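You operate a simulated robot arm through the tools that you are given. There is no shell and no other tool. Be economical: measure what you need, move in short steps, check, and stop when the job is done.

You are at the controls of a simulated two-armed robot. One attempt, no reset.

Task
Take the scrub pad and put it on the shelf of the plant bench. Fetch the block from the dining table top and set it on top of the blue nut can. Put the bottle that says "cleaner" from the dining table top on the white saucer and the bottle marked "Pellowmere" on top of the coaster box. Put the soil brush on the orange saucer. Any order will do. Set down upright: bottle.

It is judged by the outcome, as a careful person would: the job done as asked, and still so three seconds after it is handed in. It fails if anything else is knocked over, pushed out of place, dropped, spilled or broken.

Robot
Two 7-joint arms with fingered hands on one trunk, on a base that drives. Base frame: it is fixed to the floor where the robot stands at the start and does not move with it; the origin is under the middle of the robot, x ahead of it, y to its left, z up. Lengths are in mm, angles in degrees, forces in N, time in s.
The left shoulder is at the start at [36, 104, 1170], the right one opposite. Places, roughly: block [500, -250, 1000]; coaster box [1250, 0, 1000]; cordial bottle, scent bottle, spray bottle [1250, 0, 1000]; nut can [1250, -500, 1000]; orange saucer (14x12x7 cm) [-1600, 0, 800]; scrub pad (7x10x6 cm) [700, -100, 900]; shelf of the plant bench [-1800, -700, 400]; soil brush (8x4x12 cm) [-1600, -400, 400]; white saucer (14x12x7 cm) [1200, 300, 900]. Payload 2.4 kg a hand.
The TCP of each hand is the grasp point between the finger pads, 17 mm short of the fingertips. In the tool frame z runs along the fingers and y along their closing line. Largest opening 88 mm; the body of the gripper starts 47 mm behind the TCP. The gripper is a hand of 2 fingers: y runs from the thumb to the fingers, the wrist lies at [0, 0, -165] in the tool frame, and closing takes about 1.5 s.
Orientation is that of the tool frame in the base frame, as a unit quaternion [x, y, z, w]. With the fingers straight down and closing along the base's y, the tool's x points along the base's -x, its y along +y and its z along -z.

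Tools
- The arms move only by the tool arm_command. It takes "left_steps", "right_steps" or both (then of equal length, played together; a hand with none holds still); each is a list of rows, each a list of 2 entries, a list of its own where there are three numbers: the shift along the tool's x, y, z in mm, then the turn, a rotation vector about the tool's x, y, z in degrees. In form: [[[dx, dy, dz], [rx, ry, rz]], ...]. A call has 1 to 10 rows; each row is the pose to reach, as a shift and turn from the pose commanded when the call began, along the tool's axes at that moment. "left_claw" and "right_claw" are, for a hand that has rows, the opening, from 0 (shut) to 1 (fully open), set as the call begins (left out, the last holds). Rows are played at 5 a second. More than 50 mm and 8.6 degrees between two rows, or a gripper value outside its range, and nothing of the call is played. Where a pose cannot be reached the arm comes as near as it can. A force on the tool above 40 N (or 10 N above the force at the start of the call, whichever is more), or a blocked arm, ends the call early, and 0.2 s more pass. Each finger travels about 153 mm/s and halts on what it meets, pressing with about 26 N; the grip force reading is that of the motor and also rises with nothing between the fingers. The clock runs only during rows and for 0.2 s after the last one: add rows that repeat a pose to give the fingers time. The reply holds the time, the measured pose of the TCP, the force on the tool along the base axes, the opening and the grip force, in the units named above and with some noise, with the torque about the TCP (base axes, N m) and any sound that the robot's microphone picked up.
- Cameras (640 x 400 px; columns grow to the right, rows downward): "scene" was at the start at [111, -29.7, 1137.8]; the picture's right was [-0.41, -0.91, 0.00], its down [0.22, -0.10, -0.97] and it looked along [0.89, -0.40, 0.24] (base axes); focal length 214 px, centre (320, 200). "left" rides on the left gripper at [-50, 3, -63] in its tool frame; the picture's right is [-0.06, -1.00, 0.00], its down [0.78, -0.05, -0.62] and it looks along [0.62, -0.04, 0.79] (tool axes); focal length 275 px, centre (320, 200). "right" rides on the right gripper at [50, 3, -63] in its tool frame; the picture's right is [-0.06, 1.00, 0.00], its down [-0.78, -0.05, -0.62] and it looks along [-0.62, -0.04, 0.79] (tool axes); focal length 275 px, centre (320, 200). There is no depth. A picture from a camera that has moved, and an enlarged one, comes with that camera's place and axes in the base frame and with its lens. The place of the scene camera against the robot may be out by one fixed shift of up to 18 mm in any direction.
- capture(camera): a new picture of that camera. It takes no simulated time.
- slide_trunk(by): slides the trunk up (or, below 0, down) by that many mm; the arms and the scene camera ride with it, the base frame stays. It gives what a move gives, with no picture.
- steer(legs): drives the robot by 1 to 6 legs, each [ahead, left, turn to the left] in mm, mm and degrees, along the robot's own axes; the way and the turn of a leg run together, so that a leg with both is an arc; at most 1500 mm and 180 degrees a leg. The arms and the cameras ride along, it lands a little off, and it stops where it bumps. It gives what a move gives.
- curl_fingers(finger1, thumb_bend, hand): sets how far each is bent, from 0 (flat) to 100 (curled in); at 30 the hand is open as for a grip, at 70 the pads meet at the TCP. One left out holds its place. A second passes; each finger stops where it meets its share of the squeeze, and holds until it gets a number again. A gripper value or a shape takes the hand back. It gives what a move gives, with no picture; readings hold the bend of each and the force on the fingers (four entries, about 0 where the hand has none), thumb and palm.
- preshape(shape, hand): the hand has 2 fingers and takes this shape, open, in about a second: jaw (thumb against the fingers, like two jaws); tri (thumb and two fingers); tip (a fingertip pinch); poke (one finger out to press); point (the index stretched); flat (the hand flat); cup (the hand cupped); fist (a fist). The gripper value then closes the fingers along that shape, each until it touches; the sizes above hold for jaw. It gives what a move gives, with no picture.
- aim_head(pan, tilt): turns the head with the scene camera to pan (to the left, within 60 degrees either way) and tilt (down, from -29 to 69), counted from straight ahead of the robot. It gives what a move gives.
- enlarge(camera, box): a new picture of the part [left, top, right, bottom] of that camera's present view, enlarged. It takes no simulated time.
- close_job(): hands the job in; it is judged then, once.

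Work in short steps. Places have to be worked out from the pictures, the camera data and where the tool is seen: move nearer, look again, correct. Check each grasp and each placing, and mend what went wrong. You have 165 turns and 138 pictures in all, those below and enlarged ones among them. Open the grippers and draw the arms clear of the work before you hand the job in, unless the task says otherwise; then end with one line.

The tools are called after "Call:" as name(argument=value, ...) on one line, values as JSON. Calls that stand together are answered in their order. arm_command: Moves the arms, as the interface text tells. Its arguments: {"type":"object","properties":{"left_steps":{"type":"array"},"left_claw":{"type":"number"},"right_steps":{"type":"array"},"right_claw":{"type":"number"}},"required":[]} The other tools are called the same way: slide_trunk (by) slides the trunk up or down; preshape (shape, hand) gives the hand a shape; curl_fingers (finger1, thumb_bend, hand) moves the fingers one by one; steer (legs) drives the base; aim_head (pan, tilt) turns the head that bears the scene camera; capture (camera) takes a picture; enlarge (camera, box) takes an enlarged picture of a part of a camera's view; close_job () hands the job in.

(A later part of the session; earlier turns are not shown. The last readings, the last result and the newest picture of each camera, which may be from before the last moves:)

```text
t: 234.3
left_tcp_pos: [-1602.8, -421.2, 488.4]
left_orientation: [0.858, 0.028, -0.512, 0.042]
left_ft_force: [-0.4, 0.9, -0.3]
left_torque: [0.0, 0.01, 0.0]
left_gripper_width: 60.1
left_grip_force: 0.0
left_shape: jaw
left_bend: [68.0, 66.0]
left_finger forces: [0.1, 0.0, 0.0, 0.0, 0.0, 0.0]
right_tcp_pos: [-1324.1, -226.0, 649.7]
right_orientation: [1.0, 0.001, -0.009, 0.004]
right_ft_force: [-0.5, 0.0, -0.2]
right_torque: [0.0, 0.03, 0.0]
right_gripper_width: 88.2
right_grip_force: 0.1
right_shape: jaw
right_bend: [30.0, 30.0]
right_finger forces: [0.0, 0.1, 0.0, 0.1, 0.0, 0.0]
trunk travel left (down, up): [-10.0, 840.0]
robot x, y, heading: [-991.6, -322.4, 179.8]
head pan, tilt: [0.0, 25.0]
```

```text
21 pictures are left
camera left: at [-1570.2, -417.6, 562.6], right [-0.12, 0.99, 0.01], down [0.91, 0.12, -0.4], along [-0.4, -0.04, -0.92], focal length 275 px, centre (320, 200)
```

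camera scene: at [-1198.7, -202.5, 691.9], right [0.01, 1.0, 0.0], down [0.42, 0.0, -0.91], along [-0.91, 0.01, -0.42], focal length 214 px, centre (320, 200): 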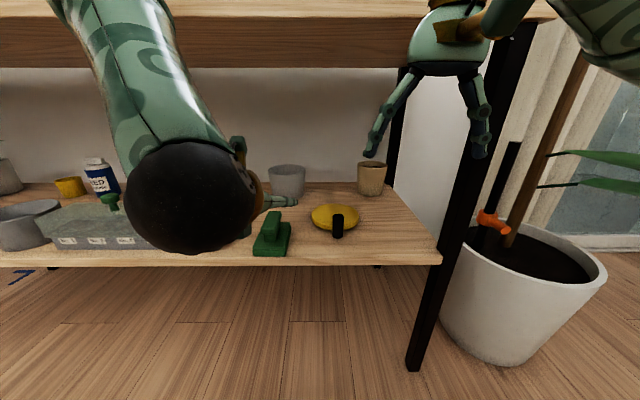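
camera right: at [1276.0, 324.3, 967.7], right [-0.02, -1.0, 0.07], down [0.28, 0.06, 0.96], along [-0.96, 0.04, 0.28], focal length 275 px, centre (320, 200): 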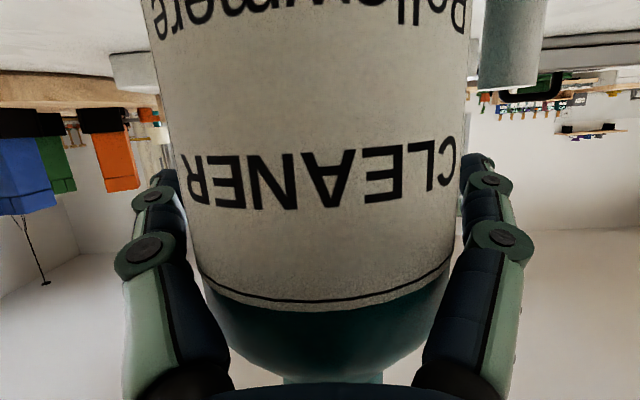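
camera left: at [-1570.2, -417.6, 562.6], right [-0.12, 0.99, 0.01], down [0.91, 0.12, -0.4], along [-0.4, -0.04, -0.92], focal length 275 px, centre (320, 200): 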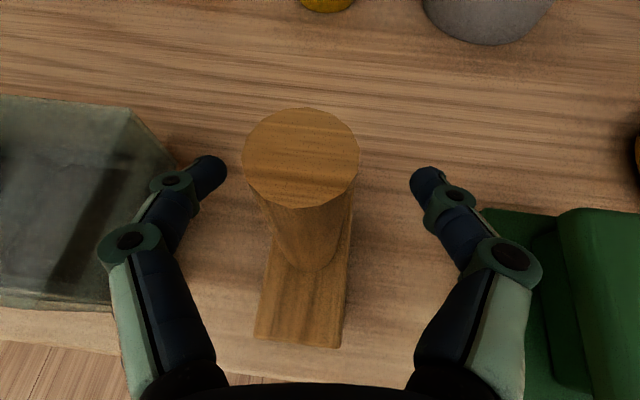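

Handle is centred between the fingers. Close and lift slightly.

Call:
arm_command(left_steps=[[[0, 2, 0], [0, 0, 0]], [[0, 2, 0], [0, 0, 0]], [[0, 2, 0], [0, 0, 0]], [[0, 2, 0], [0, 0, 0]], [[0, 2, 0], [0, 0, 0]], [[0, 2, 0], [0, 0, 0]], [[0, 2, 0], [0, 0, 0]]], left_claw=0.08)

Call:
arm_command(left_steps=[[[-9, 0, -5], [0, 0, 0]], [[-18, 0, -9], [0, 0, 0]], [[-26, 0, -14], [0, 0, 0]], [[-26, 0, -14], [0, 0, 0]]])

Call:
capture(camera="left")

```text
t: 235.9
left_tcp_pos: [-1602.6, -422.9, 489.1]
left_orientation: [0.857, 0.03, -0.512, 0.043]
left_ft_force: [0.2, -0.1, 0.2]
left_torque: [-0.01, 0.04, 0.03]
left_gripper_width: 8.1
left_grip_force: 0.1
left_shape: jaw
left_bend: [71.0, 70.0]
left_finger forces: [0.7, 0.0, 0.1, 0.0, 0.4, 0.1]
left hand out of reach, approached as far as the arm can: row 1
right_tcp_pos: [-1325.3, -226.5, 650.0]
right_orientation: [1.0, 0.001, -0.009, 0.003]
right_ft_force: [-0.5, -0.3, -1.0]
right_torque: [-0.02, -0.01, 0.0]
right_gripper_width: 87.9
right_grip_force: 0.1
right_shape: jaw
right_bend: [30.0, 30.0]
right_finger forces: [0.0, 0.0, 0.0, 0.0, 0.0, 0.0]
trunk travel left (down, up): [-10.0, 840.0]
robot x, y, heading: [-992.0, -323.0, 179.7]
head pan, tilt: [0.0, 25.0]
```

```text
t: 236.9
left_tcp_pos: [-1599.6, -422.9, 518.2]
left_orientation: [0.857, 0.028, -0.514, 0.041]
left_ft_force: [0.0, 0.4, 0.0]
left_torque: [-0.01, 0.02, 0.0]
left_gripper_width: 7.1
left_grip_force: 0.1
left_shape: jaw
left_bend: [71.0, 70.0]
left_finger forces: [0.1, 0.0, 0.0, 0.0, 0.0, 0.0]
right_tcp_pos: [-1325.2, -225.7, 648.9]
right_orientation: [1.0, 0.001, -0.009, 0.004]
right_ft_force: [0.4, -0.1, 0.4]
right_torque: [0.02, -0.01, 0.01]
right_gripper_width: 88.0
right_grip_force: 0.1
right_shape: jaw
right_bend: [30.0, 30.0]
right_finger forces: [0.1, 0.1, 0.1, 0.1, 0.1, 0.0]
trunk travel left (down, up): [-10.0, 840.0]
robot x, y, heading: [-990.2, -321.0, 179.9]
head pan, tilt: [0.0, 25.0]
```

```text
20 pictures are left
camera left: at [-1567.7, -420.0, 592.4], right [-0.12, 0.99, 0.01], down [0.91, 0.11, -0.4], along [-0.4, -0.04, -0.92], focal length 275 px, centre (320, 200)
```

left: 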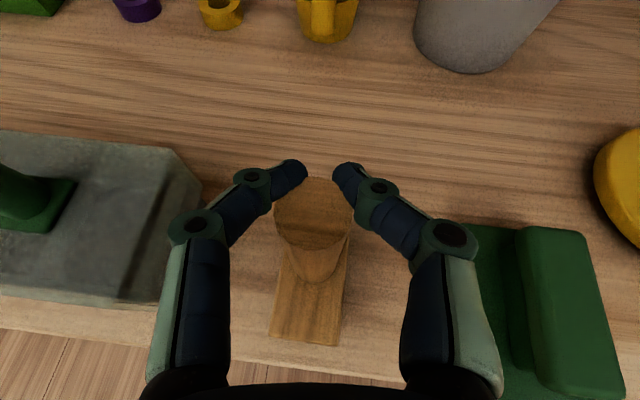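

The fingers caged the thin handle without touching it, then slid off the top; the brush still stands. I'll re-open, go back down but 9 mm further back so the fingertips pinch it, and close fully.

Call:
arm_command(left_steps=[[[0, 0, 0], [0, 0, 0]], [[0, 0, 0], [0, 0, 0]], [[0, 0, 0], [0, 0, 0]], [[9, 0, -4], [0, 0, 0]], [[18, 0, 0], [0, 0, 0]], [[26, 0, 4], [0, 0, 0]], [[26, 0, 4], [0, 0, 0]]], left_claw=0.68)

Call:
arm_command(left_steps=[[[0, 0, 0], [0, 0, 0]], [[0, 0, 0], [0, 0, 0]], [[0, 0, 0], [0, 0, 0]], [[0, 0, 0], [0, 0, 0]], [[0, 0, 0], [0, 0, 0]], [[0, 0, 0], [0, 0, 0]], [[0, 0, 0], [0, 0, 0]], [[0, 0, 0], [0, 0, 0]]], left_claw=0)

Call:
capture(camera="left")

```text
t: 238.5
left_tcp_pos: [-1592.8, -420.9, 495.5]
left_orientation: [0.858, 0.03, -0.511, 0.043]
left_ft_force: [-0.8, 0.3, 0.1]
left_torque: [-0.02, 0.01, -0.02]
left_gripper_width: 59.5
left_grip_force: 0.1
left_shape: jaw
left_bend: [69.0, 66.0]
left_finger forces: [0.0, 0.0, 0.1, 0.0, 0.0, 0.0]
left hand out of reach, approached as far as the arm can: row 6, 7
right_tcp_pos: [-1325.1, -224.3, 649.0]
right_orientation: [1.0, 0.0, -0.009, 0.004]
right_ft_force: [0.2, 0.0, 0.0]
right_torque: [0.01, 0.02, -0.03]
right_gripper_width: 88.0
right_grip_force: 0.0
right_shape: jaw
right_bend: [30.0, 30.0]
right_finger forces: [0.0, 0.0, 0.0, 0.0, 0.0, 0.0]
trunk travel left (down, up): [-10.0, 840.0]
robot x, y, heading: [-990.5, -319.7, 179.7]
head pan, tilt: [0.0, 25.0]
```

```text
t: 240.3
left_tcp_pos: [-1594.6, -421.1, 495.0]
left_orientation: [0.858, 0.03, -0.512, 0.044]
left_ft_force: [0.1, -0.6, 0.8]
left_torque: [-0.01, 0.03, -0.01]
left_gripper_width: 3.7
left_grip_force: 25.7
left_shape: jaw
left_bend: [75.0, 73.0]
left_finger forces: [0.0, 0.1, 0.0, 0.0, 0.0, 0.0]
right_tcp_pos: [-1325.0, -226.2, 649.7]
right_orientation: [1.0, 0.001, -0.01, 0.004]
right_ft_force: [-0.7, 0.0, 0.8]
right_torque: [0.02, 0.0, -0.02]
right_gripper_width: 87.8
right_grip_force: 0.2
right_shape: jaw
right_bend: [30.0, 30.0]
right_finger forces: [0.0, 0.0, 0.0, 0.0, 0.0, 0.0]
trunk travel left (down, up): [-10.0, 840.0]
robot x, y, heading: [-993.7, -323.9, 179.8]
head pan, tilt: [0.0, 25.0]
```

```text
19 pictures are left
camera left: at [-1561.6, -417.6, 569.2], right [-0.12, 0.99, 0.01], down [0.91, 0.12, -0.4], along [-0.4, -0.04, -0.92], focal length 275 px, centre (320, 200)
```

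left: 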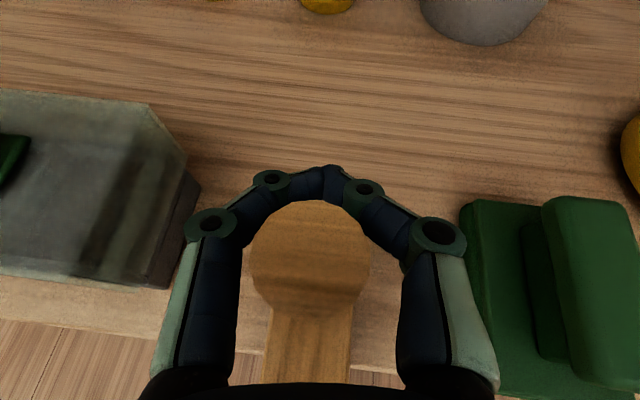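

The fingertips wedge the thin round handle back toward the palm. I'll try the fingertip-pinch shape.

Call:
arm_command(left_steps=[[[0, 0, 0], [0, 0, 0]], [[0, 0, 0], [0, 0, 0]], [[0, 0, 0], [0, 0, 0]], [[0, 0, 0], [0, 0, 0]]], left_claw=0.6)

Call:
preshape(hand="left", shape="tip")

Call:
capture(camera="left")

```text
t: 241.3
left_tcp_pos: [-1593.8, -420.9, 494.7]
left_orientation: [0.858, 0.03, -0.511, 0.043]
left_ft_force: [0.3, 1.2, -0.2]
left_torque: [0.03, 0.0, 0.02]
left_gripper_width: 52.7
left_grip_force: 0.1
left_shape: jaw
left_bend: [71.0, 71.0]
left_finger forces: [0.0, 0.1, 0.0, 0.0, 0.0, 0.0]
right_tcp_pos: [-1324.0, -225.1, 650.2]
right_orientation: [1.0, 0.001, -0.009, 0.004]
right_ft_force: [0.5, -0.3, 0.1]
right_torque: [0.01, 0.02, 0.02]
right_gripper_width: 87.8
right_grip_force: 0.0
right_shape: jaw
right_bend: [30.0, 30.0]
right_finger forces: [0.0, 0.0, 0.1, 0.0, 0.0, 0.0]
trunk travel left (down, up): [-10.0, 840.0]
robot x, y, heading: [-989.0, -321.5, 179.8]
head pan, tilt: [0.0, 25.0]
```

```text
t: 242.2
left_tcp_pos: [-1593.1, -420.6, 495.5]
left_orientation: [0.858, 0.03, -0.511, 0.044]
left_ft_force: [-0.3, -0.2, -0.6]
left_torque: [-0.02, 0.0, 0.0]
left_gripper_width: 87.8
left_grip_force: 0.1
left_shape: tip
left_bend: [30.0, 30.0]
left_finger forces: [0.0, 0.0, 0.0, 0.1, 0.1, 0.1]
right_tcp_pos: [-1325.7, -225.1, 650.4]
right_orientation: [1.0, 0.0, -0.01, 0.004]
right_ft_force: [-0.4, 1.3, 0.6]
right_torque: [0.0, 0.01, 0.02]
right_gripper_width: 88.0
right_grip_force: 0.1
right_shape: jaw
right_bend: [30.0, 30.0]
right_finger forces: [0.1, 0.0, 0.0, 0.1, 0.0, 0.0]
trunk travel left (down, up): [-10.0, 840.0]
robot x, y, heading: [-986.9, -323.4, 180.0]
head pan, tilt: [0.0, 25.0]
```

```text
18 pictures are left
camera left: at [-1561.6, -417.6, 569.2], right [-0.12, 0.99, 0.01], down [0.91, 0.12, -0.4], along [-0.4, -0.04, -0.92], focal length 275 px, centre (320, 200)
```

left: 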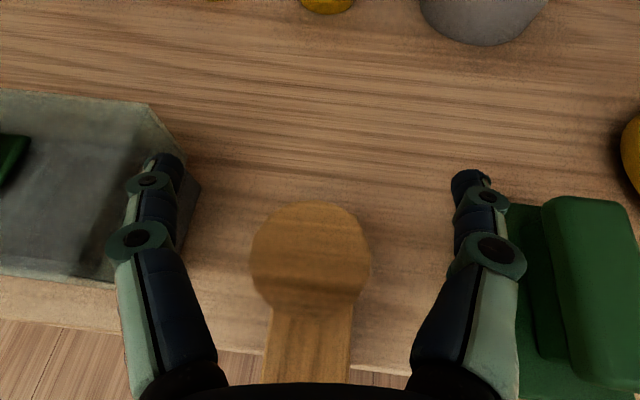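

Handle is 20 mm on the palm side of the TCP. Back off 22 mm and close with the tip shape.

Call:
arm_command(left_steps=[[[5, 2, -10], [0, 0, 0]], [[10, 4, -20], [0, 0, 0]], [[10, 4, -20], [0, 0, 0]]])

Call:
arm_command(left_steps=[[[0, 0, 0], [0, 0, 0]], [[0, 0, 0], [0, 0, 0]], [[0, 0, 0], [0, 0, 0]], [[0, 0, 0], [0, 0, 0]], [[0, 0, 0], [0, 0, 0]], [[0, 0, 0], [0, 0, 0]], [[0, 0, 0], [0, 0, 0]], [[0, 0, 0], [0, 0, 0]]], left_claw=0)

Call:
capture(camera="left")

```text
t: 243.0
left_tcp_pos: [-1572.8, -416.7, 500.7]
left_orientation: [0.858, 0.03, -0.511, 0.043]
left_ft_force: [0.1, 1.1, -0.6]
left_torque: [-0.02, -0.01, 0.0]
left_gripper_width: 87.8
left_grip_force: 0.1
left_shape: tip
left_bend: [30.0, 30.0]
left_finger forces: [0.1, 0.0, 0.1, 0.0, 0.0, 0.1]
left hand out of reach, approached as far as the arm can: row 1, 2, 3
right_tcp_pos: [-1325.9, -225.2, 650.1]
right_orientation: [1.0, 0.001, -0.01, 0.004]
right_ft_force: [1.1, -0.5, 0.3]
right_torque: [0.02, 0.01, -0.01]
right_gripper_width: 88.5
right_grip_force: 0.2
right_shape: jaw
right_bend: [30.0, 30.0]
right_finger forces: [0.0, 0.0, 0.0, 0.1, 0.1, 0.2]
trunk travel left (down, up): [-10.0, 840.0]
robot x, y, heading: [-991.4, -320.8, 179.8]
head pan, tilt: [0.0, 25.0]
```

```text
t: 244.8
left_tcp_pos: [-1572.2, -416.1, 500.8]
left_orientation: [0.857, 0.029, -0.512, 0.043]
left_ft_force: [0.4, 0.0, 0.7]
left_torque: [0.02, 0.03, -0.01]
left_gripper_width: 2.3
left_grip_force: 26.0
left_shape: tip
left_bend: [72.0, 72.0]
left_finger forces: [0.1, 0.0, 0.0, 0.0, 0.0, 0.0]
right_tcp_pos: [-1324.6, -225.3, 649.2]
right_orientation: [1.0, 0.001, -0.01, 0.004]
right_ft_force: [-0.4, 0.3, -0.1]
right_torque: [0.01, -0.02, 0.03]
right_gripper_width: 88.1
right_grip_force: 0.0
right_shape: jaw
right_bend: [30.0, 30.0]
right_finger forces: [0.0, 0.1, 0.0, 0.0, 0.0, 0.0]
trunk travel left (down, up): [-10.0, 840.0]
robot x, y, heading: [-993.6, -320.7, 179.6]
head pan, tilt: [0.0, 25.0]
```

```text
17 pictures are left
camera left: at [-1540.8, -412.7, 575.0], right [-0.12, 0.99, 0.01], down [0.91, 0.12, -0.4], along [-0.4, -0.04, -0.92], focal length 275 px, centre (320, 200)
```

left: 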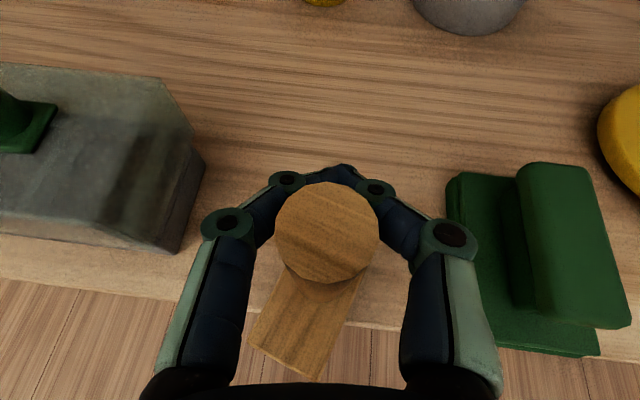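

The wedge action drags the brush forward toward the edge, so I'll stop that. I'll open (jaw), back straight out, and instead come in with the hand pointing nearly down so the tips pinch the handle from both sides.

Call:
preshape(hand="left", shape="jaw")

Call:
steer(legs=[[-150, 0, 0]])

Call:
arm_command(left_steps=[[[0, 0, 0], [0, 8, 0]], [[0, 0, 0], [0, 16, 0]], [[0, 0, 0], [0, 24, 0]], [[0, 0, 0], [0, 32, 0]], [[0, 0, 0], [0, 40, 0]], [[0, 0, 0], [0, 48, 0]], [[0, 0, 0], [0, 54, 0]], [[0, 0, 0], [0, 54, 0]]])

Call:
aim_head(pan=15, tilt=25)

Call:
capture(camera="scene")

```text
t: 245.7
left_tcp_pos: [-1573.1, -416.5, 499.6]
left_orientation: [0.857, 0.03, -0.513, 0.043]
left_ft_force: [-0.2, 0.2, -1.1]
left_torque: [0.0, 0.01, 0.01]
left_gripper_width: 87.7
left_grip_force: 0.0
left_shape: jaw
left_bend: [30.0, 30.0]
left_finger forces: [0.0, 0.1, 0.0, 0.0, 0.0, 0.0]
right_tcp_pos: [-1325.6, -224.9, 649.8]
right_orientation: [1.0, 0.001, -0.01, 0.003]
right_ft_force: [-0.4, 0.2, -0.2]
right_torque: [0.04, 0.03, 0.01]
right_gripper_width: 88.2
right_grip_force: 0.0
right_shape: jaw
right_bend: [30.0, 30.0]
right_finger forces: [0.0, 0.1, 0.0, 0.1, 0.0, 0.0]
trunk travel left (down, up): [-10.0, 840.0]
robot x, y, heading: [-991.6, -324.0, 179.9]
head pan, tilt: [0.0, 25.0]
```

```text
t: 247.1
left_tcp_pos: [-1426.2, -419.4, 500.5]
left_orientation: [0.858, 0.031, -0.511, 0.044]
left_ft_force: [-0.2, -0.7, -0.3]
left_torque: [0.0, 0.04, 0.0]
left_gripper_width: 88.1
left_grip_force: 0.1
left_shape: jaw
left_bend: [30.0, 30.0]
left_finger forces: [0.0, 0.0, 0.1, 0.1, 0.0, 0.0]
right_tcp_pos: [-1178.2, -227.4, 650.2]
right_orientation: [1.0, 0.003, -0.01, 0.003]
right_ft_force: [-0.8, -0.1, -0.3]
right_torque: [0.02, 0.03, -0.01]
right_gripper_width: 88.1
right_grip_force: 0.2
right_shape: jaw
right_bend: [30.0, 30.0]
right_finger forces: [0.0, 0.2, 0.0, 0.0, 0.0, 0.0]
trunk travel left (down, up): [-10.0, 840.0]
robot x, y, heading: [-842.8, -319.6, -179.8]
head pan, tilt: [0.0, 25.0]
```

```text
t: 248.8
left_tcp_pos: [-1425.2, -418.6, 501.3]
left_orientation: [0.996, 0.048, -0.066, 0.025]
left_ft_force: [0.5, 0.7, 0.6]
left_torque: [0.03, -0.03, -0.07]
left_gripper_width: 88.0
left_grip_force: 0.0
left_shape: jaw
left_bend: [30.0, 30.0]
left_finger forces: [0.0, 0.0, 0.0, 0.0, 0.0, 0.0]
right_tcp_pos: [-1179.4, -228.1, 649.5]
right_orientation: [1.0, 0.004, -0.01, 0.003]
right_ft_force: [-0.2, 0.0, -0.6]
right_torque: [-0.01, 0.0, 0.02]
right_gripper_width: 88.1
right_grip_force: 0.0
right_shape: jaw
right_bend: [30.0, 30.0]
right_finger forces: [0.0, 0.1, 0.0, 0.0, 0.0, 0.0]
trunk travel left (down, up): [-10.0, 840.0]
robot x, y, heading: [-846.2, -321.2, -180.0]
head pan, tilt: [0.0, 25.0]
```

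```text
t: 249.6
left_tcp_pos: [-1425.5, -419.3, 500.3]
left_orientation: [0.996, 0.049, -0.067, 0.025]
left_ft_force: [0.0, -0.1, 0.0]
left_torque: [-0.03, -0.03, 0.01]
left_gripper_width: 88.3
left_grip_force: 0.1
left_shape: jaw
left_bend: [30.0, 30.0]
left_finger forces: [0.1, 0.1, 0.1, 0.0, 0.0, 0.0]
right_tcp_pos: [-1178.9, -228.9, 647.9]
right_orientation: [1.0, 0.004, -0.009, 0.004]
right_ft_force: [0.0, 0.2, 0.7]
right_torque: [-0.04, 0.01, 0.0]
right_gripper_width: 87.9
right_grip_force: 0.1
right_shape: jaw
right_bend: [30.0, 30.0]
right_finger forces: [0.0, 0.0, 0.0, 0.1, 0.0, 0.0]
trunk travel left (down, up): [-10.0, 840.0]
robot x, y, heading: [-845.7, -322.4, -180.0]
head pan, tilt: [15.0, 25.0]
```

```text
16 pictures are left
camera scene: at [-975.3, -341.9, 691.9], right [-0.26, 0.97, 0.0], down [0.41, 0.11, -0.91], along [-0.87, -0.24, -0.42], focal length 214 px, centre (320, 200)
```

scene: 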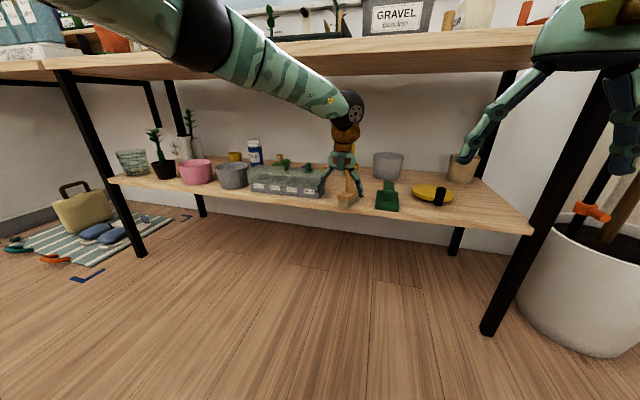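

Zoom on the brush to see its state.

Call:
enlarge(camera="scene", box=[300, 130, 430, 220])

Call:
capture(camera="left")

```text
4.44 times, centred on (365, 175) of scene
camera zoom: at [-975.3, -341.9, 691.9], right [-0.26, 0.97, 0.0], down [0.41, 0.11, -0.91], along [-0.87, -0.24, -0.42], focal length 953 px, centre (120, 311)
```

zoom: 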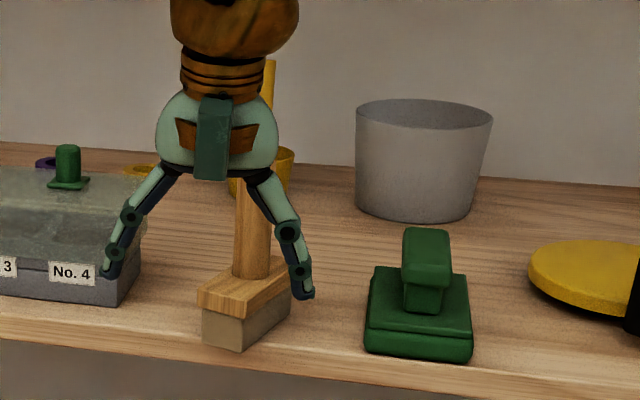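

```text
14 pictures are left
camera left: at [-1466.5, -423.9, 570.9], right [-0.16, 0.99, -0.04], down [0.85, 0.16, 0.5], along [0.5, 0.05, -0.86], focal length 275 px, centre (320, 200)
```

left: 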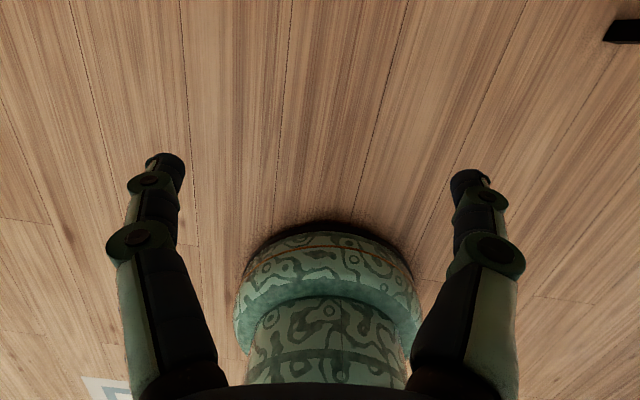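

Brush stands near the shelf edge at ≈(-1561,-413). Lower the hand to z≈490, then drive forward ~130 mm so open fingers straddle the handle.

Call:
arm_command(left_steps=[[[2, -7, 10], [0, 0, 0]], [[2, -7, 10], [0, 0, 0]]], left_claw=1)

Call:
steer(legs=[[128, 0, 0]])

Call:
capture(camera="left")

```text
t: 250.2
left_tcp_pos: [-1425.0, -413.3, 491.0]
left_orientation: [0.996, 0.048, -0.067, 0.025]
left_ft_force: [-0.3, 0.1, 0.3]
left_torque: [0.01, -0.01, 0.01]
left_gripper_width: 88.1
left_grip_force: 0.0
left_shape: jaw
left_bend: [30.0, 30.0]
left_finger forces: [0.0, 0.0, 0.0, 0.0, 0.0, 0.1]
right_tcp_pos: [-1179.1, -228.0, 649.1]
right_orientation: [1.0, 0.003, -0.01, 0.004]
right_ft_force: [0.3, 0.0, 0.1]
right_torque: [-0.04, -0.01, 0.0]
right_gripper_width: 87.9
right_grip_force: 0.1
right_shape: jaw
right_bend: [30.0, 30.0]
right_finger forces: [0.0, 0.1, 0.1, 0.0, 0.1, 0.1]
trunk travel left (down, up): [-10.0, 840.0]
robot x, y, heading: [-844.5, -318.5, -179.9]
head pan, tilt: [15.0, 25.0]
```

```text
t: 251.5
left_tcp_pos: [-1552.7, -415.7, 490.3]
left_orientation: [0.996, 0.05, -0.067, 0.024]
left_ft_force: [-0.9, 0.8, -0.2]
left_torque: [0.0, 0.01, -0.03]
left_gripper_width: 88.2
left_grip_force: 0.1
left_shape: jaw
left_bend: [30.0, 30.0]
left_finger forces: [0.1, 0.0, 0.1, 0.1, 0.0, 0.1]
right_tcp_pos: [-1306.0, -228.6, 649.0]
right_orientation: [1.0, 0.004, -0.009, 0.003]
right_ft_force: [-0.9, 0.2, -0.3]
right_torque: [-0.02, 0.02, 0.02]
right_gripper_width: 88.2
right_grip_force: 0.2
right_shape: jaw
right_bend: [30.0, 30.0]
right_finger forces: [0.1, 0.0, 0.1, 0.0, 0.1, 0.0]
trunk travel left (down, up): [-10.0, 840.0]
robot x, y, heading: [-973.8, -322.7, -180.0]
head pan, tilt: [15.0, 25.0]
```

```text
13 pictures are left
camera left: at [-1592.3, -418.3, 560.8], right [-0.16, 0.99, -0.04], down [0.85, 0.16, 0.5], along [0.5, 0.05, -0.86], focal length 275 px, centre (320, 200)
```

left: 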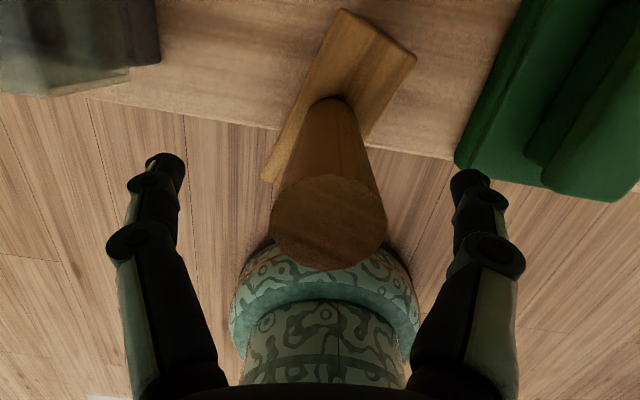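

Handle axis measured at (-1559,-412.6), 25 mm thick. Fine-adjust so the tips are exactly beside it, then close.

Call:
arm_command(left_steps=[[[-1.5, -2.5, 4], [0, 0, 0]], [[-2.8, -4.6, 8.3], [0, 0, 0]], [[-2.8, -4.6, 8.3], [0, 0, 0]], [[-2.8, -4.6, 8.3], [0, 0, 0]]])

Call:
arm_command(left_steps=[[[0, 0, 0], [0, 0, 0]], [[0, 0, 0], [0, 0, 0]], [[0, 0, 0], [0, 0, 0]], [[0, 0, 0], [0, 0, 0]], [[0, 0, 0], [0, 0, 0]], [[0, 0, 0], [0, 0, 0]], [[0, 0, 0], [0, 0, 0]]], left_claw=0.05)

```text
t: 252.5
left_tcp_pos: [-1555.4, -409.0, 482.9]
left_orientation: [0.996, 0.049, -0.067, 0.026]
left_ft_force: [-0.2, 0.4, 0.5]
left_torque: [-0.02, 0.04, -0.02]
left_gripper_width: 87.9
left_grip_force: 0.1
left_shape: jaw
left_bend: [30.0, 30.0]
left_finger forces: [0.0, 0.0, 0.1, 0.0, 0.1, 0.0]
right_tcp_pos: [-1305.6, -228.1, 649.1]
right_orientation: [1.0, 0.004, -0.009, 0.003]
right_ft_force: [0.4, -0.5, -0.5]
right_torque: [-0.02, -0.01, 0.0]
right_gripper_width: 87.8
right_grip_force: 0.1
right_shape: jaw
right_bend: [30.0, 30.0]
right_finger forces: [0.0, 0.0, 0.0, 0.0, 0.0, 0.0]
trunk travel left (down, up): [-10.0, 840.0]
robot x, y, heading: [-969.6, -321.4, -179.8]
head pan, tilt: [15.0, 25.0]
```

```text
t: 254.1
left_tcp_pos: [-1555.2, -410.4, 483.1]
left_orientation: [0.996, 0.049, -0.066, 0.024]
left_ft_force: [0.1, -0.3, 0.2]
left_torque: [-0.03, -0.01, -0.01]
left_gripper_width: 15.0
left_grip_force: 25.4
left_shape: jaw
left_bend: [73.0, 70.0]
left_finger forces: [21.2, 0.0, 0.1, 0.0, 21.2, 0.0]
right_tcp_pos: [-1306.4, -228.9, 649.5]
right_orientation: [1.0, 0.004, -0.009, 0.003]
right_ft_force: [0.6, 0.5, 0.3]
right_torque: [0.03, 0.04, -0.04]
right_gripper_width: 88.0
right_grip_force: 0.1
right_shape: jaw
right_bend: [30.0, 30.0]
right_finger forces: [0.1, 0.0, 0.0, 0.0, 0.0, 0.0]
trunk travel left (down, up): [-10.0, 840.0]
robot x, y, heading: [-970.7, -318.8, -180.0]
head pan, tilt: [15.0, 25.0]
```

Handle gripped (21 N each side). Lift 9 mm only (bench top above), then back straight out.

Call:
arm_command(left_steps=[[[0, 0, -5], [0, 0, 0]], [[0, 0, -9], [0, 0, 0]], [[0, 0, -9], [0, 0, 0]]])

Call:
capture(camera="left")

```text
t: 254.9
left_tcp_pos: [-1554.1, -410.3, 492.2]
left_orientation: [0.996, 0.049, -0.067, 0.025]
left_ft_force: [0.2, -0.1, -1.7]
left_torque: [0.02, 0.0, 0.03]
left_gripper_width: 14.8
left_grip_force: 26.1
left_shape: jaw
left_bend: [73.0, 70.0]
left_finger forces: [21.1, 0.1, 0.0, 0.0, 21.1, 0.0]
right_tcp_pos: [-1305.2, -227.5, 649.8]
right_orientation: [1.0, 0.004, -0.01, 0.004]
right_ft_force: [-0.4, -0.4, -0.2]
right_torque: [0.02, -0.02, 0.02]
right_gripper_width: 88.0
right_grip_force: 0.1
right_shape: jaw
right_bend: [30.0, 30.0]
right_finger forces: [0.0, 0.0, 0.0, 0.0, 0.0, 0.0]
trunk travel left (down, up): [-10.0, 840.0]
robot x, y, heading: [-973.7, -325.5, -179.8]
head pan, tilt: [15.0, 25.0]
```

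```text
12 pictures are left
camera left: at [-1594.0, -413.8, 562.3], right [-0.16, 0.99, -0.04], down [0.85, 0.16, 0.5], along [0.5, 0.05, -0.86], focal length 275 px, centre (320, 200)
```

left: 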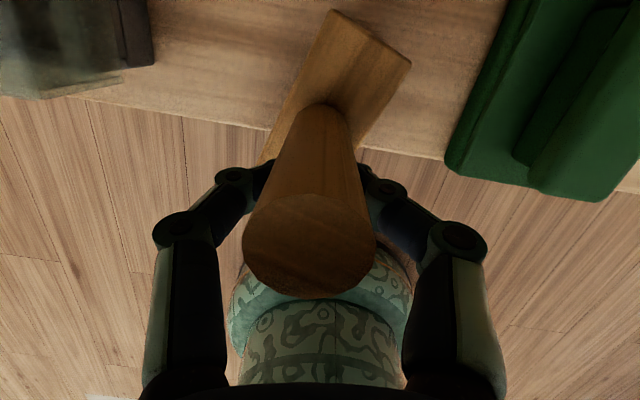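

Brush is held and lifted. Back out 230 mm, then raise the trunk.

Call:
steer(legs=[[-230, 0, 0]])

Call:
slide_trunk(by=400)

Call:
slide_trunk(by=100)

Call:
steer(legs=[[0, -380, 0]])

Call:
aim_head(pan=0, tilt=25)

Call:
capture(camera="scene")

```text
t: 256.6
left_tcp_pos: [-1324.1, -410.6, 492.9]
left_orientation: [0.996, 0.048, -0.066, 0.026]
left_ft_force: [0.7, 0.4, -0.7]
left_torque: [0.01, 0.0, -0.03]
left_gripper_width: 14.7
left_grip_force: 26.0
left_shape: jaw
left_bend: [73.0, 70.0]
left_finger forces: [21.1, 0.0, 0.0, 0.0, 21.0, 0.0]
right_tcp_pos: [-1077.9, -227.7, 650.0]
right_orientation: [1.0, 0.004, -0.009, 0.004]
right_ft_force: [0.0, 0.8, -0.4]
right_torque: [-0.04, -0.01, 0.01]
right_gripper_width: 88.2
right_grip_force: 0.1
right_shape: jaw
right_bend: [30.0, 30.0]
right_finger forces: [0.1, 0.0, 0.1, 0.0, 0.0, 0.0]
trunk travel left (down, up): [-10.0, 840.0]
robot x, y, heading: [-737.4, -320.9, -179.7]
head pan, tilt: [15.0, 25.0]
```

```text
t: 260.4
left_tcp_pos: [-1326.2, -409.6, 957.3]
left_orientation: [0.991, 0.051, -0.125, 0.023]
left_ft_force: [0.3, 0.2, -1.1]
left_torque: [-0.04, -0.01, 0.01]
left_gripper_width: 14.4
left_grip_force: 25.2
left_shape: jaw
left_bend: [73.0, 70.0]
left_finger forces: [20.7, 0.0, 0.0, 0.0, 20.7, 0.0]
right_tcp_pos: [-1076.8, -227.7, 1049.9]
right_orientation: [1.0, 0.004, -0.01, 0.003]
right_ft_force: [0.0, 0.0, 0.3]
right_torque: [0.02, -0.02, 0.03]
right_gripper_width: 88.0
right_grip_force: 0.0
right_shape: jaw
right_bend: [30.0, 30.0]
right_finger forces: [0.0, 0.0, 0.0, 0.0, 0.0, 0.0]
trunk travel left (down, up): [-410.0, 440.0]
robot x, y, heading: [-745.5, -318.2, -180.0]
head pan, tilt: [15.0, 25.0]
```

```text
t: 261.8
left_tcp_pos: [-1325.1, -410.7, 1063.2]
left_orientation: [0.99, 0.05, -0.131, 0.022]
left_ft_force: [-0.2, -0.4, -1.3]
left_torque: [-0.02, -0.01, -0.01]
left_gripper_width: 14.6
left_grip_force: 26.5
left_shape: jaw
left_bend: [73.0, 70.0]
left_finger forces: [20.7, 0.0, 0.0, 0.0, 20.5, 0.0]
right_tcp_pos: [-1077.2, -228.4, 1149.0]
right_orientation: [1.0, 0.005, -0.01, 0.003]
right_ft_force: [0.6, 1.2, 0.0]
right_torque: [-0.01, 0.01, -0.02]
right_gripper_width: 88.2
right_grip_force: 0.0
right_shape: jaw
right_bend: [30.0, 30.0]
right_finger forces: [0.0, 0.1, 0.0, 0.0, 0.0, 0.1]
trunk travel left (down, up): [-510.0, 340.0]
robot x, y, heading: [-741.2, -319.1, -179.4]
head pan, tilt: [15.0, 25.0]
```

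```text
t: 264.2
left_tcp_pos: [-1327.1, -35.9, 1064.0]
left_orientation: [0.989, 0.057, -0.131, 0.023]
left_ft_force: [-0.7, 0.3, -1.0]
left_torque: [0.02, -0.04, 0.0]
left_gripper_width: 14.6
left_grip_force: 25.5
left_shape: jaw
left_bend: [73.0, 70.0]
left_finger forces: [20.6, 0.1, 0.0, 0.1, 20.6, 0.0]
right_tcp_pos: [-1081.2, 147.5, 1150.0]
right_orientation: [1.0, 0.009, -0.009, 0.005]
right_ft_force: [0.0, 0.3, 0.2]
right_torque: [0.02, -0.01, -0.01]
right_gripper_width: 87.7
right_grip_force: 0.1
right_shape: jaw
right_bend: [30.0, 30.0]
right_finger forces: [0.1, 0.0, 0.0, 0.0, 0.0, 0.1]
trunk travel left (down, up): [-510.0, 340.0]
robot x, y, heading: [-745.0, 59.1, -179.4]
head pan, tilt: [15.0, 25.0]
```

```text
t: 264.9
left_tcp_pos: [-1327.1, -35.4, 1064.6]
left_orientation: [0.99, 0.056, -0.13, 0.023]
left_ft_force: [-0.1, -0.8, -0.9]
left_torque: [-0.03, -0.04, 0.0]
left_gripper_width: 14.3
left_grip_force: 26.2
left_shape: jaw
left_bend: [73.0, 70.0]
left_finger forces: [20.6, 0.0, 0.1, 0.0, 20.6, 0.0]
right_tcp_pos: [-1081.2, 147.2, 1149.7]
right_orientation: [1.0, 0.01, -0.009, 0.004]
right_ft_force: [-0.3, 0.2, 0.5]
right_torque: [-0.01, -0.02, -0.01]
right_gripper_width: 87.8
right_grip_force: 0.1
right_shape: jaw
right_bend: [30.0, 30.0]
right_finger forces: [0.1, 0.0, 0.0, 0.1, 0.0, 0.1]
trunk travel left (down, up): [-510.0, 340.0]
robot x, y, heading: [-744.2, 58.1, -179.1]
head pan, tilt: [0.0, 25.0]
```

```text
11 pictures are left
camera scene: at [-859.8, 59.4, 1187.4], right [-0.01, 1.0, 0.0], down [0.42, 0.01, -0.91], along [-0.91, -0.01, -0.42], focal length 214 px, centre (320, 200)
```

scene: 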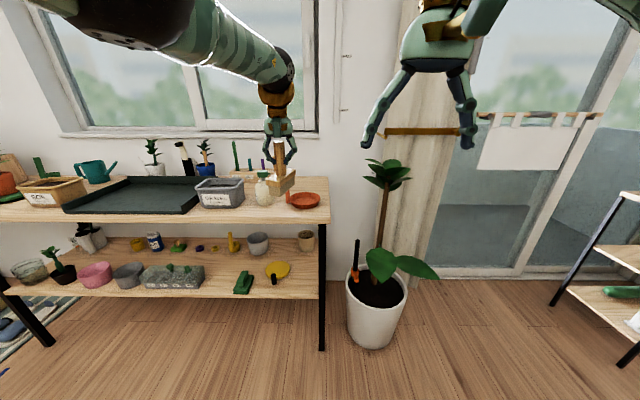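

Orange saucer ≈(-1652,-10), z≈805. Drive 300 mm closer with the brush well above the bench, restore the tool pitch, and look down with the hand camera.

Call:
steer(legs=[[300, 0, -0.7]])

Call:
arm_command(left_steps=[[[0, 0, 0], [0, 4, 0]], [[0, 0, 0], [0, 8, 0]], [[0, 0, 0], [0, 8, 0]]])

Call:
capture(camera="left")

Call:
enlarge(camera="scene", box=[150, 80, 390, 280])

```text
t: 267.0
left_tcp_pos: [-1630.4, -24.0, 1063.6]
left_orientation: [0.99, 0.044, -0.13, 0.021]
left_ft_force: [-0.4, -0.7, -1.5]
left_torque: [0.01, -0.02, -0.04]
left_gripper_width: 14.2
left_grip_force: 26.3
left_shape: jaw
left_bend: [73.0, 70.0]
left_finger forces: [20.6, 0.0, 0.0, 0.1, 20.6, 0.0]
right_tcp_pos: [-1380.5, 153.9, 1149.0]
right_orientation: [1.0, -0.001, -0.009, 0.004]
right_ft_force: [0.6, 0.2, 0.6]
right_torque: [-0.01, -0.04, -0.02]
right_gripper_width: 88.2
right_grip_force: 0.0
right_shape: jaw
right_bend: [30.0, 30.0]
right_finger forces: [0.0, 0.0, 0.0, 0.1, 0.0, 0.0]
trunk travel left (down, up): [-510.0, 340.0]
robot x, y, heading: [-1048.1, 56.5, 179.3]
head pan, tilt: [0.0, 25.0]
```

```text
t: 267.8
left_tcp_pos: [-1605.2, -27.3, 1065.7]
left_orientation: [0.997, 0.047, -0.062, 0.019]
left_ft_force: [0.1, -0.8, -1.2]
left_torque: [-0.02, -0.02, 0.03]
left_gripper_width: 13.9
left_grip_force: 25.9
left_shape: jaw
left_bend: [73.0, 70.0]
left_finger forces: [20.1, 0.1, 0.0, 0.0, 20.2, 0.1]
left hand out of reach, approached as far as the arm can: row 1, 2, 3
right_tcp_pos: [-1379.6, 154.7, 1149.1]
right_orientation: [1.0, -0.002, -0.009, 0.004]
right_ft_force: [0.6, -0.3, 0.4]
right_torque: [-0.03, 0.02, -0.01]
right_gripper_width: 88.0
right_grip_force: 0.0
right_shape: jaw
right_bend: [30.0, 30.0]
right_finger forces: [0.0, 0.1, 0.0, 0.1, 0.0, 0.1]
trunk travel left (down, up): [-510.0, 340.0]
robot x, y, heading: [-1044.6, 54.3, 179.5]
head pan, tilt: [0.0, 25.0]
```

```text
10 pictures are left
camera left: at [-1646.1, -31.0, 1135.1], right [-0.16, 0.99, -0.02], down [0.84, 0.14, 0.52], along [0.51, 0.06, -0.86], focal length 275 px, centre (320, 200)
```

left: 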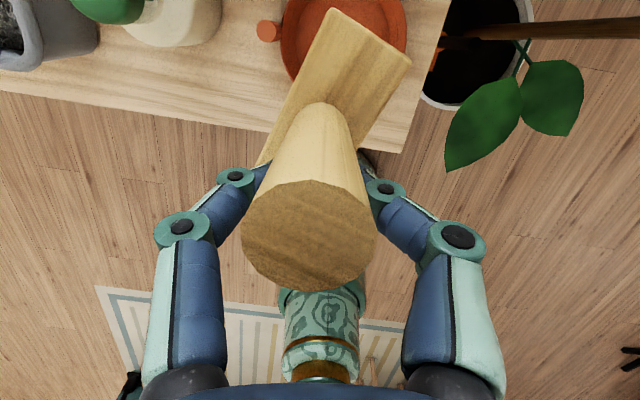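

```text
2.00 times, centred on (270, 180) of scene
camera zoom: at [-1160.9, 61.8, 1187.4], right [0.01, 1.0, 0.0], down [0.42, 0.0, -0.91], along [-0.91, 0.01, -0.42], focal length 429 px, centre (420, 240)
```

zoom: 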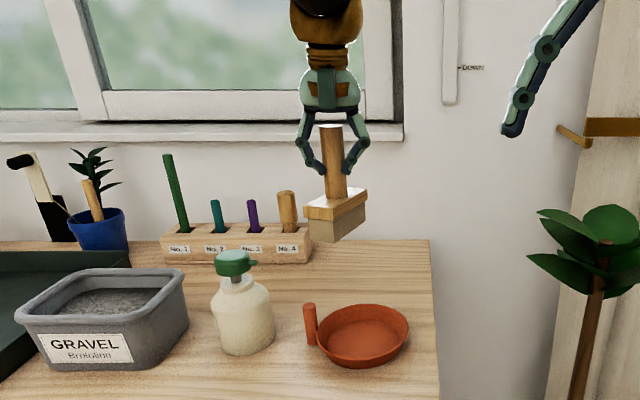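

Saucer ≈(-1645,-12); brush base centre ≈(-1610,-25). Drive 57 mm forward and 13 mm right, pull the arm back 20 mm off its limit, and lower by trunk 135 mm.

Call:
steer(legs=[[57, -13, 0]])

Call:
arm_command(left_steps=[[[10, 0, 0], [0, 0, 0]], [[20, 0, -2], [0, 0, 0]], [[20, 0, -2], [0, 0, 0]]])

Call:
slide_trunk(by=-125)

Call:
enlarge(camera="scene", box=[180, 60, 340, 260])

Call:
capture(camera="left")

```text
t: 268.8
left_tcp_pos: [-1664.3, -14.1, 1065.0]
left_orientation: [0.997, 0.049, -0.061, 0.018]
left_ft_force: [-1.1, -0.8, -0.4]
left_torque: [-0.02, -0.03, 0.0]
left_gripper_width: 13.9
left_grip_force: 26.0
left_shape: jaw
left_bend: [73.0, 70.0]
left_finger forces: [20.0, 0.1, 0.0, 0.0, 20.1, 0.1]
right_tcp_pos: [-1439.5, 167.8, 1150.5]
right_orientation: [1.0, 0.0, -0.01, 0.004]
right_ft_force: [0.2, 0.7, 1.4]
right_torque: [0.0, 0.0, 0.0]
right_gripper_width: 88.1
right_grip_force: 0.1
right_shape: jaw
right_bend: [30.0, 30.0]
right_finger forces: [0.1, 0.1, 0.0, 0.1, 0.1, 0.0]
trunk travel left (down, up): [-510.0, 340.0]
robot x, y, heading: [-1107.4, 70.7, 179.6]
head pan, tilt: [0.0, 25.0]
```

```text
t: 269.6
left_tcp_pos: [-1642.8, -12.8, 1064.9]
left_orientation: [0.997, 0.047, -0.062, 0.019]
left_ft_force: [0.5, 0.3, 0.1]
left_torque: [-0.01, 0.01, 0.04]
left_gripper_width: 13.8
left_grip_force: 25.7
left_shape: jaw
left_bend: [73.0, 70.0]
left_finger forces: [19.7, 0.0, 0.0, 0.1, 19.9, 0.0]
right_tcp_pos: [-1438.6, 167.8, 1150.0]
right_orientation: [1.0, -0.001, -0.009, 0.003]
right_ft_force: [0.4, 0.0, -0.2]
right_torque: [-0.01, 0.03, 0.0]
right_gripper_width: 87.9
right_grip_force: 0.1
right_shape: jaw
right_bend: [30.0, 30.0]
right_finger forces: [0.0, 0.1, 0.0, 0.0, 0.0, 0.0]
trunk travel left (down, up): [-510.0, 340.0]
robot x, y, heading: [-1107.2, 72.1, 179.6]
head pan, tilt: [0.0, 25.0]
```

```text
t: 271.1
left_tcp_pos: [-1642.7, -11.7, 939.6]
left_orientation: [0.997, 0.047, -0.062, 0.019]
left_ft_force: [-1.1, 0.4, -1.1]
left_torque: [0.01, -0.04, 0.0]
left_gripper_width: 13.7
left_grip_force: 26.1
left_shape: jaw
left_bend: [73.0, 70.0]
left_finger forces: [19.5, 0.0, 0.0, 0.0, 19.7, 0.1]
right_tcp_pos: [-1438.2, 166.9, 1025.1]
right_orientation: [1.0, -0.001, -0.01, 0.003]
right_ft_force: [0.0, -0.1, -0.1]
right_torque: [0.0, 0.0, 0.01]
right_gripper_width: 88.0
right_grip_force: 0.0
right_shape: jaw
right_bend: [30.0, 30.0]
right_finger forces: [0.0, 0.0, 0.0, 0.0, 0.0, 0.1]
trunk travel left (down, up): [-385.0, 465.0]
robot x, y, heading: [-1103.5, 68.2, 179.6]
head pan, tilt: [0.0, 25.0]
```

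```text
2.00 times, centred on (260, 160) of scene
camera zoom: at [-1221.5, 74.9, 1061.8], right [0.01, 1.0, 0.0], down [0.42, 0.0, -0.91], along [-0.91, 0.01, -0.42], focal length 429 px, centre (440, 280)
```

zoom: 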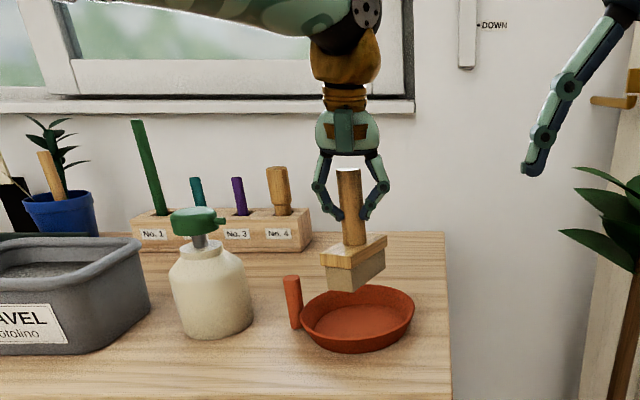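

```text
7 pictures are left
camera left: at [-1684.0, -16.9, 1010.0], right [-0.16, 0.99, -0.02], down [0.84, 0.15, 0.51], along [0.51, 0.06, -0.86], focal length 275 px, centre (320, 200)
```

left: 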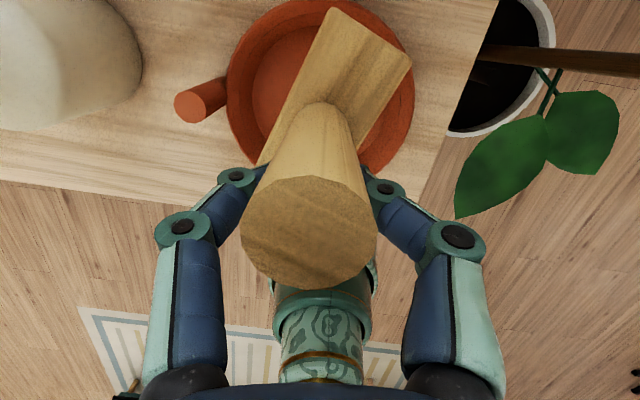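

Dish centre (-1654,-17) vs brush base (-1658,-9.5). Correct by ~(+3,-6), lower the trunk 33 mm, then lower by arm to contact.

Call:
arm_command(left_steps=[[[3, 6, 0], [0, 0, 0]], [[3, 6, 0], [0, 0, 0]]])

Call:
slide_trunk(by=-33)

Call:
arm_command(left_steps=[[[-1, 0, 4], [0, 0, 0]], [[-1, 0, 8], [0, 0, 0]], [[-1, 0, 8], [0, 0, 0]]])

Call:
enlarge(camera="scene", box=[200, 80, 320, 260])

```text
t: 271.7
left_tcp_pos: [-1639.3, -17.9, 940.1]
left_orientation: [0.997, 0.047, -0.062, 0.019]
left_ft_force: [0.3, -0.7, -1.5]
left_torque: [-0.02, -0.01, 0.0]
left_gripper_width: 13.8
left_grip_force: 26.0
left_shape: jaw
left_bend: [73.0, 70.0]
left_finger forces: [19.6, 0.0, 0.1, 0.0, 19.7, 0.0]
right_tcp_pos: [-1438.3, 167.1, 1025.3]
right_orientation: [1.0, 0.0, -0.01, 0.004]
right_ft_force: [-0.2, -0.3, -0.2]
right_torque: [-0.04, 0.0, -0.02]
right_gripper_width: 87.8
right_grip_force: 0.1
right_shape: jaw
right_bend: [30.0, 30.0]
right_finger forces: [0.1, 0.0, 0.0, 0.0, 0.1, 0.0]
trunk travel left (down, up): [-385.0, 465.0]
robot x, y, heading: [-1104.5, 68.3, 179.7]
head pan, tilt: [0.0, 25.0]
```

```text
t: 272.5
left_tcp_pos: [-1638.9, -18.9, 907.2]
left_orientation: [0.997, 0.047, -0.062, 0.017]
left_ft_force: [0.6, -0.1, -0.7]
left_torque: [-0.01, 0.01, -0.02]
left_gripper_width: 13.8
left_grip_force: 25.9
left_shape: jaw
left_bend: [73.0, 70.0]
left_finger forces: [19.5, 0.0, 0.0, 0.1, 19.6, 0.1]
right_tcp_pos: [-1438.5, 166.5, 992.2]
right_orientation: [1.0, 0.0, -0.01, 0.003]
right_ft_force: [0.8, -0.2, -0.2]
right_torque: [0.0, 0.0, -0.01]
right_gripper_width: 88.1
right_grip_force: 0.1
right_shape: jaw
right_bend: [30.0, 30.0]
right_finger forces: [0.0, 0.0, 0.0, 0.1, 0.0, 0.0]
trunk travel left (down, up): [-352.0, 498.0]
robot x, y, heading: [-1107.4, 70.3, 179.7]
head pan, tilt: [0.0, 25.0]
```

```text
t: 273.3
left_tcp_pos: [-1641.7, -18.8, 897.9]
left_orientation: [0.997, 0.047, -0.061, 0.018]
left_ft_force: [-0.2, 0.7, -0.8]
left_torque: [0.0, -0.02, 0.01]
left_gripper_width: 13.7
left_grip_force: 25.8
left_shape: jaw
left_bend: [73.0, 70.0]
left_finger forces: [19.4, 0.1, 0.0, 0.0, 19.7, 0.0]
right_tcp_pos: [-1438.3, 168.0, 992.8]
right_orientation: [1.0, -0.001, -0.01, 0.004]
right_ft_force: [-0.5, 0.2, -0.1]
right_torque: [-0.02, 0.04, 0.02]
right_gripper_width: 87.8
right_grip_force: 0.1
right_shape: jaw
right_bend: [30.0, 30.0]
right_finger forces: [0.0, 0.0, 0.1, 0.0, 0.1, 0.0]
trunk travel left (down, up): [-352.0, 498.0]
robot x, y, heading: [-1106.4, 70.7, 179.4]
head pan, tilt: [0.0, 25.0]
```

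```text
2.22 times, centred on (260, 170) of scene
camera zoom: at [-1222.5, 74.9, 1028.5], right [0.01, 1.0, 0.0], down [0.42, 0.0, -0.91], along [-0.91, 0.01, -0.42], focal length 477 px, centre (453, 267)
```

zoom: 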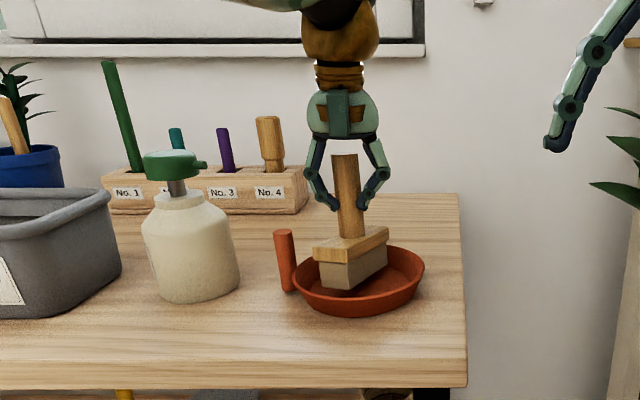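

Base hovers inside the rim, ~6 mm too far to −y. Correct and lower further with force checks.

Call:
arm_command(left_steps=[[[0, -6, 2], [0, 0, 0]], [[-1, -6, 6], [0, 0, 0]], [[-1, -6, 6], [0, 0, 0]]])

Call:
arm_command(left_steps=[[[0, 0, 3], [0, 0, 0]], [[0, 0, 6], [0, 0, 0]], [[0, 0, 6], [0, 0, 0]]])

```text
t: 274.1
left_tcp_pos: [-1642.7, -13.0, 892.4]
left_orientation: [0.997, 0.047, -0.062, 0.018]
left_ft_force: [2.2, -1.0, 1.4]
left_torque: [-0.08, -0.02, 0.0]
left_gripper_width: 13.5
left_grip_force: 26.2
left_shape: jaw
left_bend: [73.0, 70.0]
left_finger forces: [21.0, 0.0, 0.0, 0.0, 19.6, 0.0]
right_tcp_pos: [-1437.5, 167.0, 992.1]
right_orientation: [1.0, -0.001, -0.01, 0.004]
right_ft_force: [-0.5, -0.8, -1.0]
right_torque: [0.02, 0.02, -0.01]
right_gripper_width: 88.1
right_grip_force: 0.0
right_shape: jaw
right_bend: [30.0, 30.0]
right_finger forces: [0.0, 0.0, 0.1, 0.0, 0.1, 0.1]
trunk travel left (down, up): [-352.0, 498.0]
robot x, y, heading: [-1106.0, 69.1, 179.9]
head pan, tilt: [0.0, 25.0]
```

```text
t: 274.9
left_tcp_pos: [-1643.6, -13.2, 887.8]
left_orientation: [0.997, 0.047, -0.062, 0.018]
left_ft_force: [0.8, 0.5, 2.3]
left_torque: [0.02, 0.03, 0.0]
left_gripper_width: 13.8
left_grip_force: 25.9
left_shape: jaw
left_bend: [73.0, 70.0]
left_finger forces: [19.5, 0.0, 0.0, 0.1, 19.3, 0.0]
right_tcp_pos: [-1438.0, 166.4, 991.0]
right_orientation: [1.0, 0.0, -0.01, 0.004]
right_ft_force: [0.0, 0.3, 0.5]
right_torque: [0.0, -0.03, 0.0]
right_gripper_width: 87.9
right_grip_force: 0.1
right_shape: jaw
right_bend: [30.0, 30.0]
right_finger forces: [0.1, 0.0, 0.0, 0.1, 0.0, 0.2]
trunk travel left (down, up): [-352.0, 498.0]
robot x, y, heading: [-1106.2, 70.4, 179.7]
head pan, tilt: [0.0, 25.0]
```

Light contact now. Lower 4 mm more and check visually.

Call:
arm_command(left_steps=[[[0, 0, 2], [0, 0, 0]], [[0, 0, 4], [0, 0, 0]], [[0, 0, 4], [0, 0, 0]]])

Call:
enlarge(camera="scene", box=[220, 110, 320, 240])

```text
t: 275.7
left_tcp_pos: [-1643.3, -10.9, 884.9]
left_orientation: [0.997, 0.047, -0.062, 0.018]
left_ft_force: [6.0, 0.3, 12.9]
left_torque: [-0.12, -0.02, 0.09]
left_gripper_width: 14.7
left_grip_force: 26.0
left_shape: jaw
left_bend: [73.0, 71.0]
left_finger forces: [23.0, 0.1, 0.0, 0.0, 21.6, 0.0]
right_tcp_pos: [-1436.7, 167.9, 992.6]
right_orientation: [1.0, -0.001, -0.01, 0.005]
right_ft_force: [0.8, -0.1, -0.5]
right_torque: [0.02, 0.04, -0.01]
right_gripper_width: 88.0
right_grip_force: 0.0
right_shape: jaw
right_bend: [30.0, 30.0]
right_finger forces: [0.0, 0.0, 0.1, 0.0, 0.0, 0.1]
trunk travel left (down, up): [-352.0, 498.0]
robot x, y, heading: [-1104.1, 68.7, 179.6]
head pan, tilt: [0.0, 25.0]
```

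```text
3.08 times, centred on (270, 175) of scene
camera zoom: at [-1221.0, 75.1, 1028.8], right [0.01, 1.0, 0.0], down [0.42, 0.0, -0.91], along [-0.91, 0.01, -0.42], focal length 660 px, centre (474, 277)
```

zoom: 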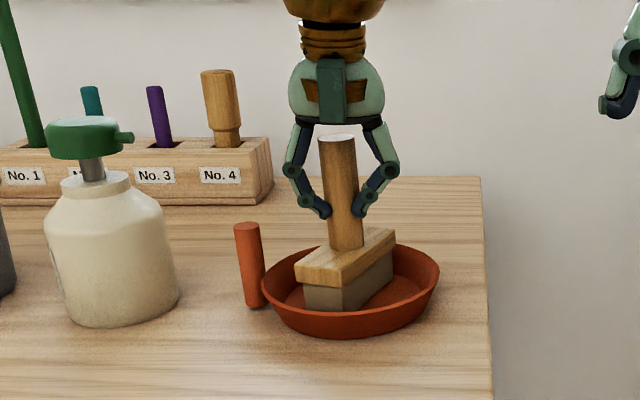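

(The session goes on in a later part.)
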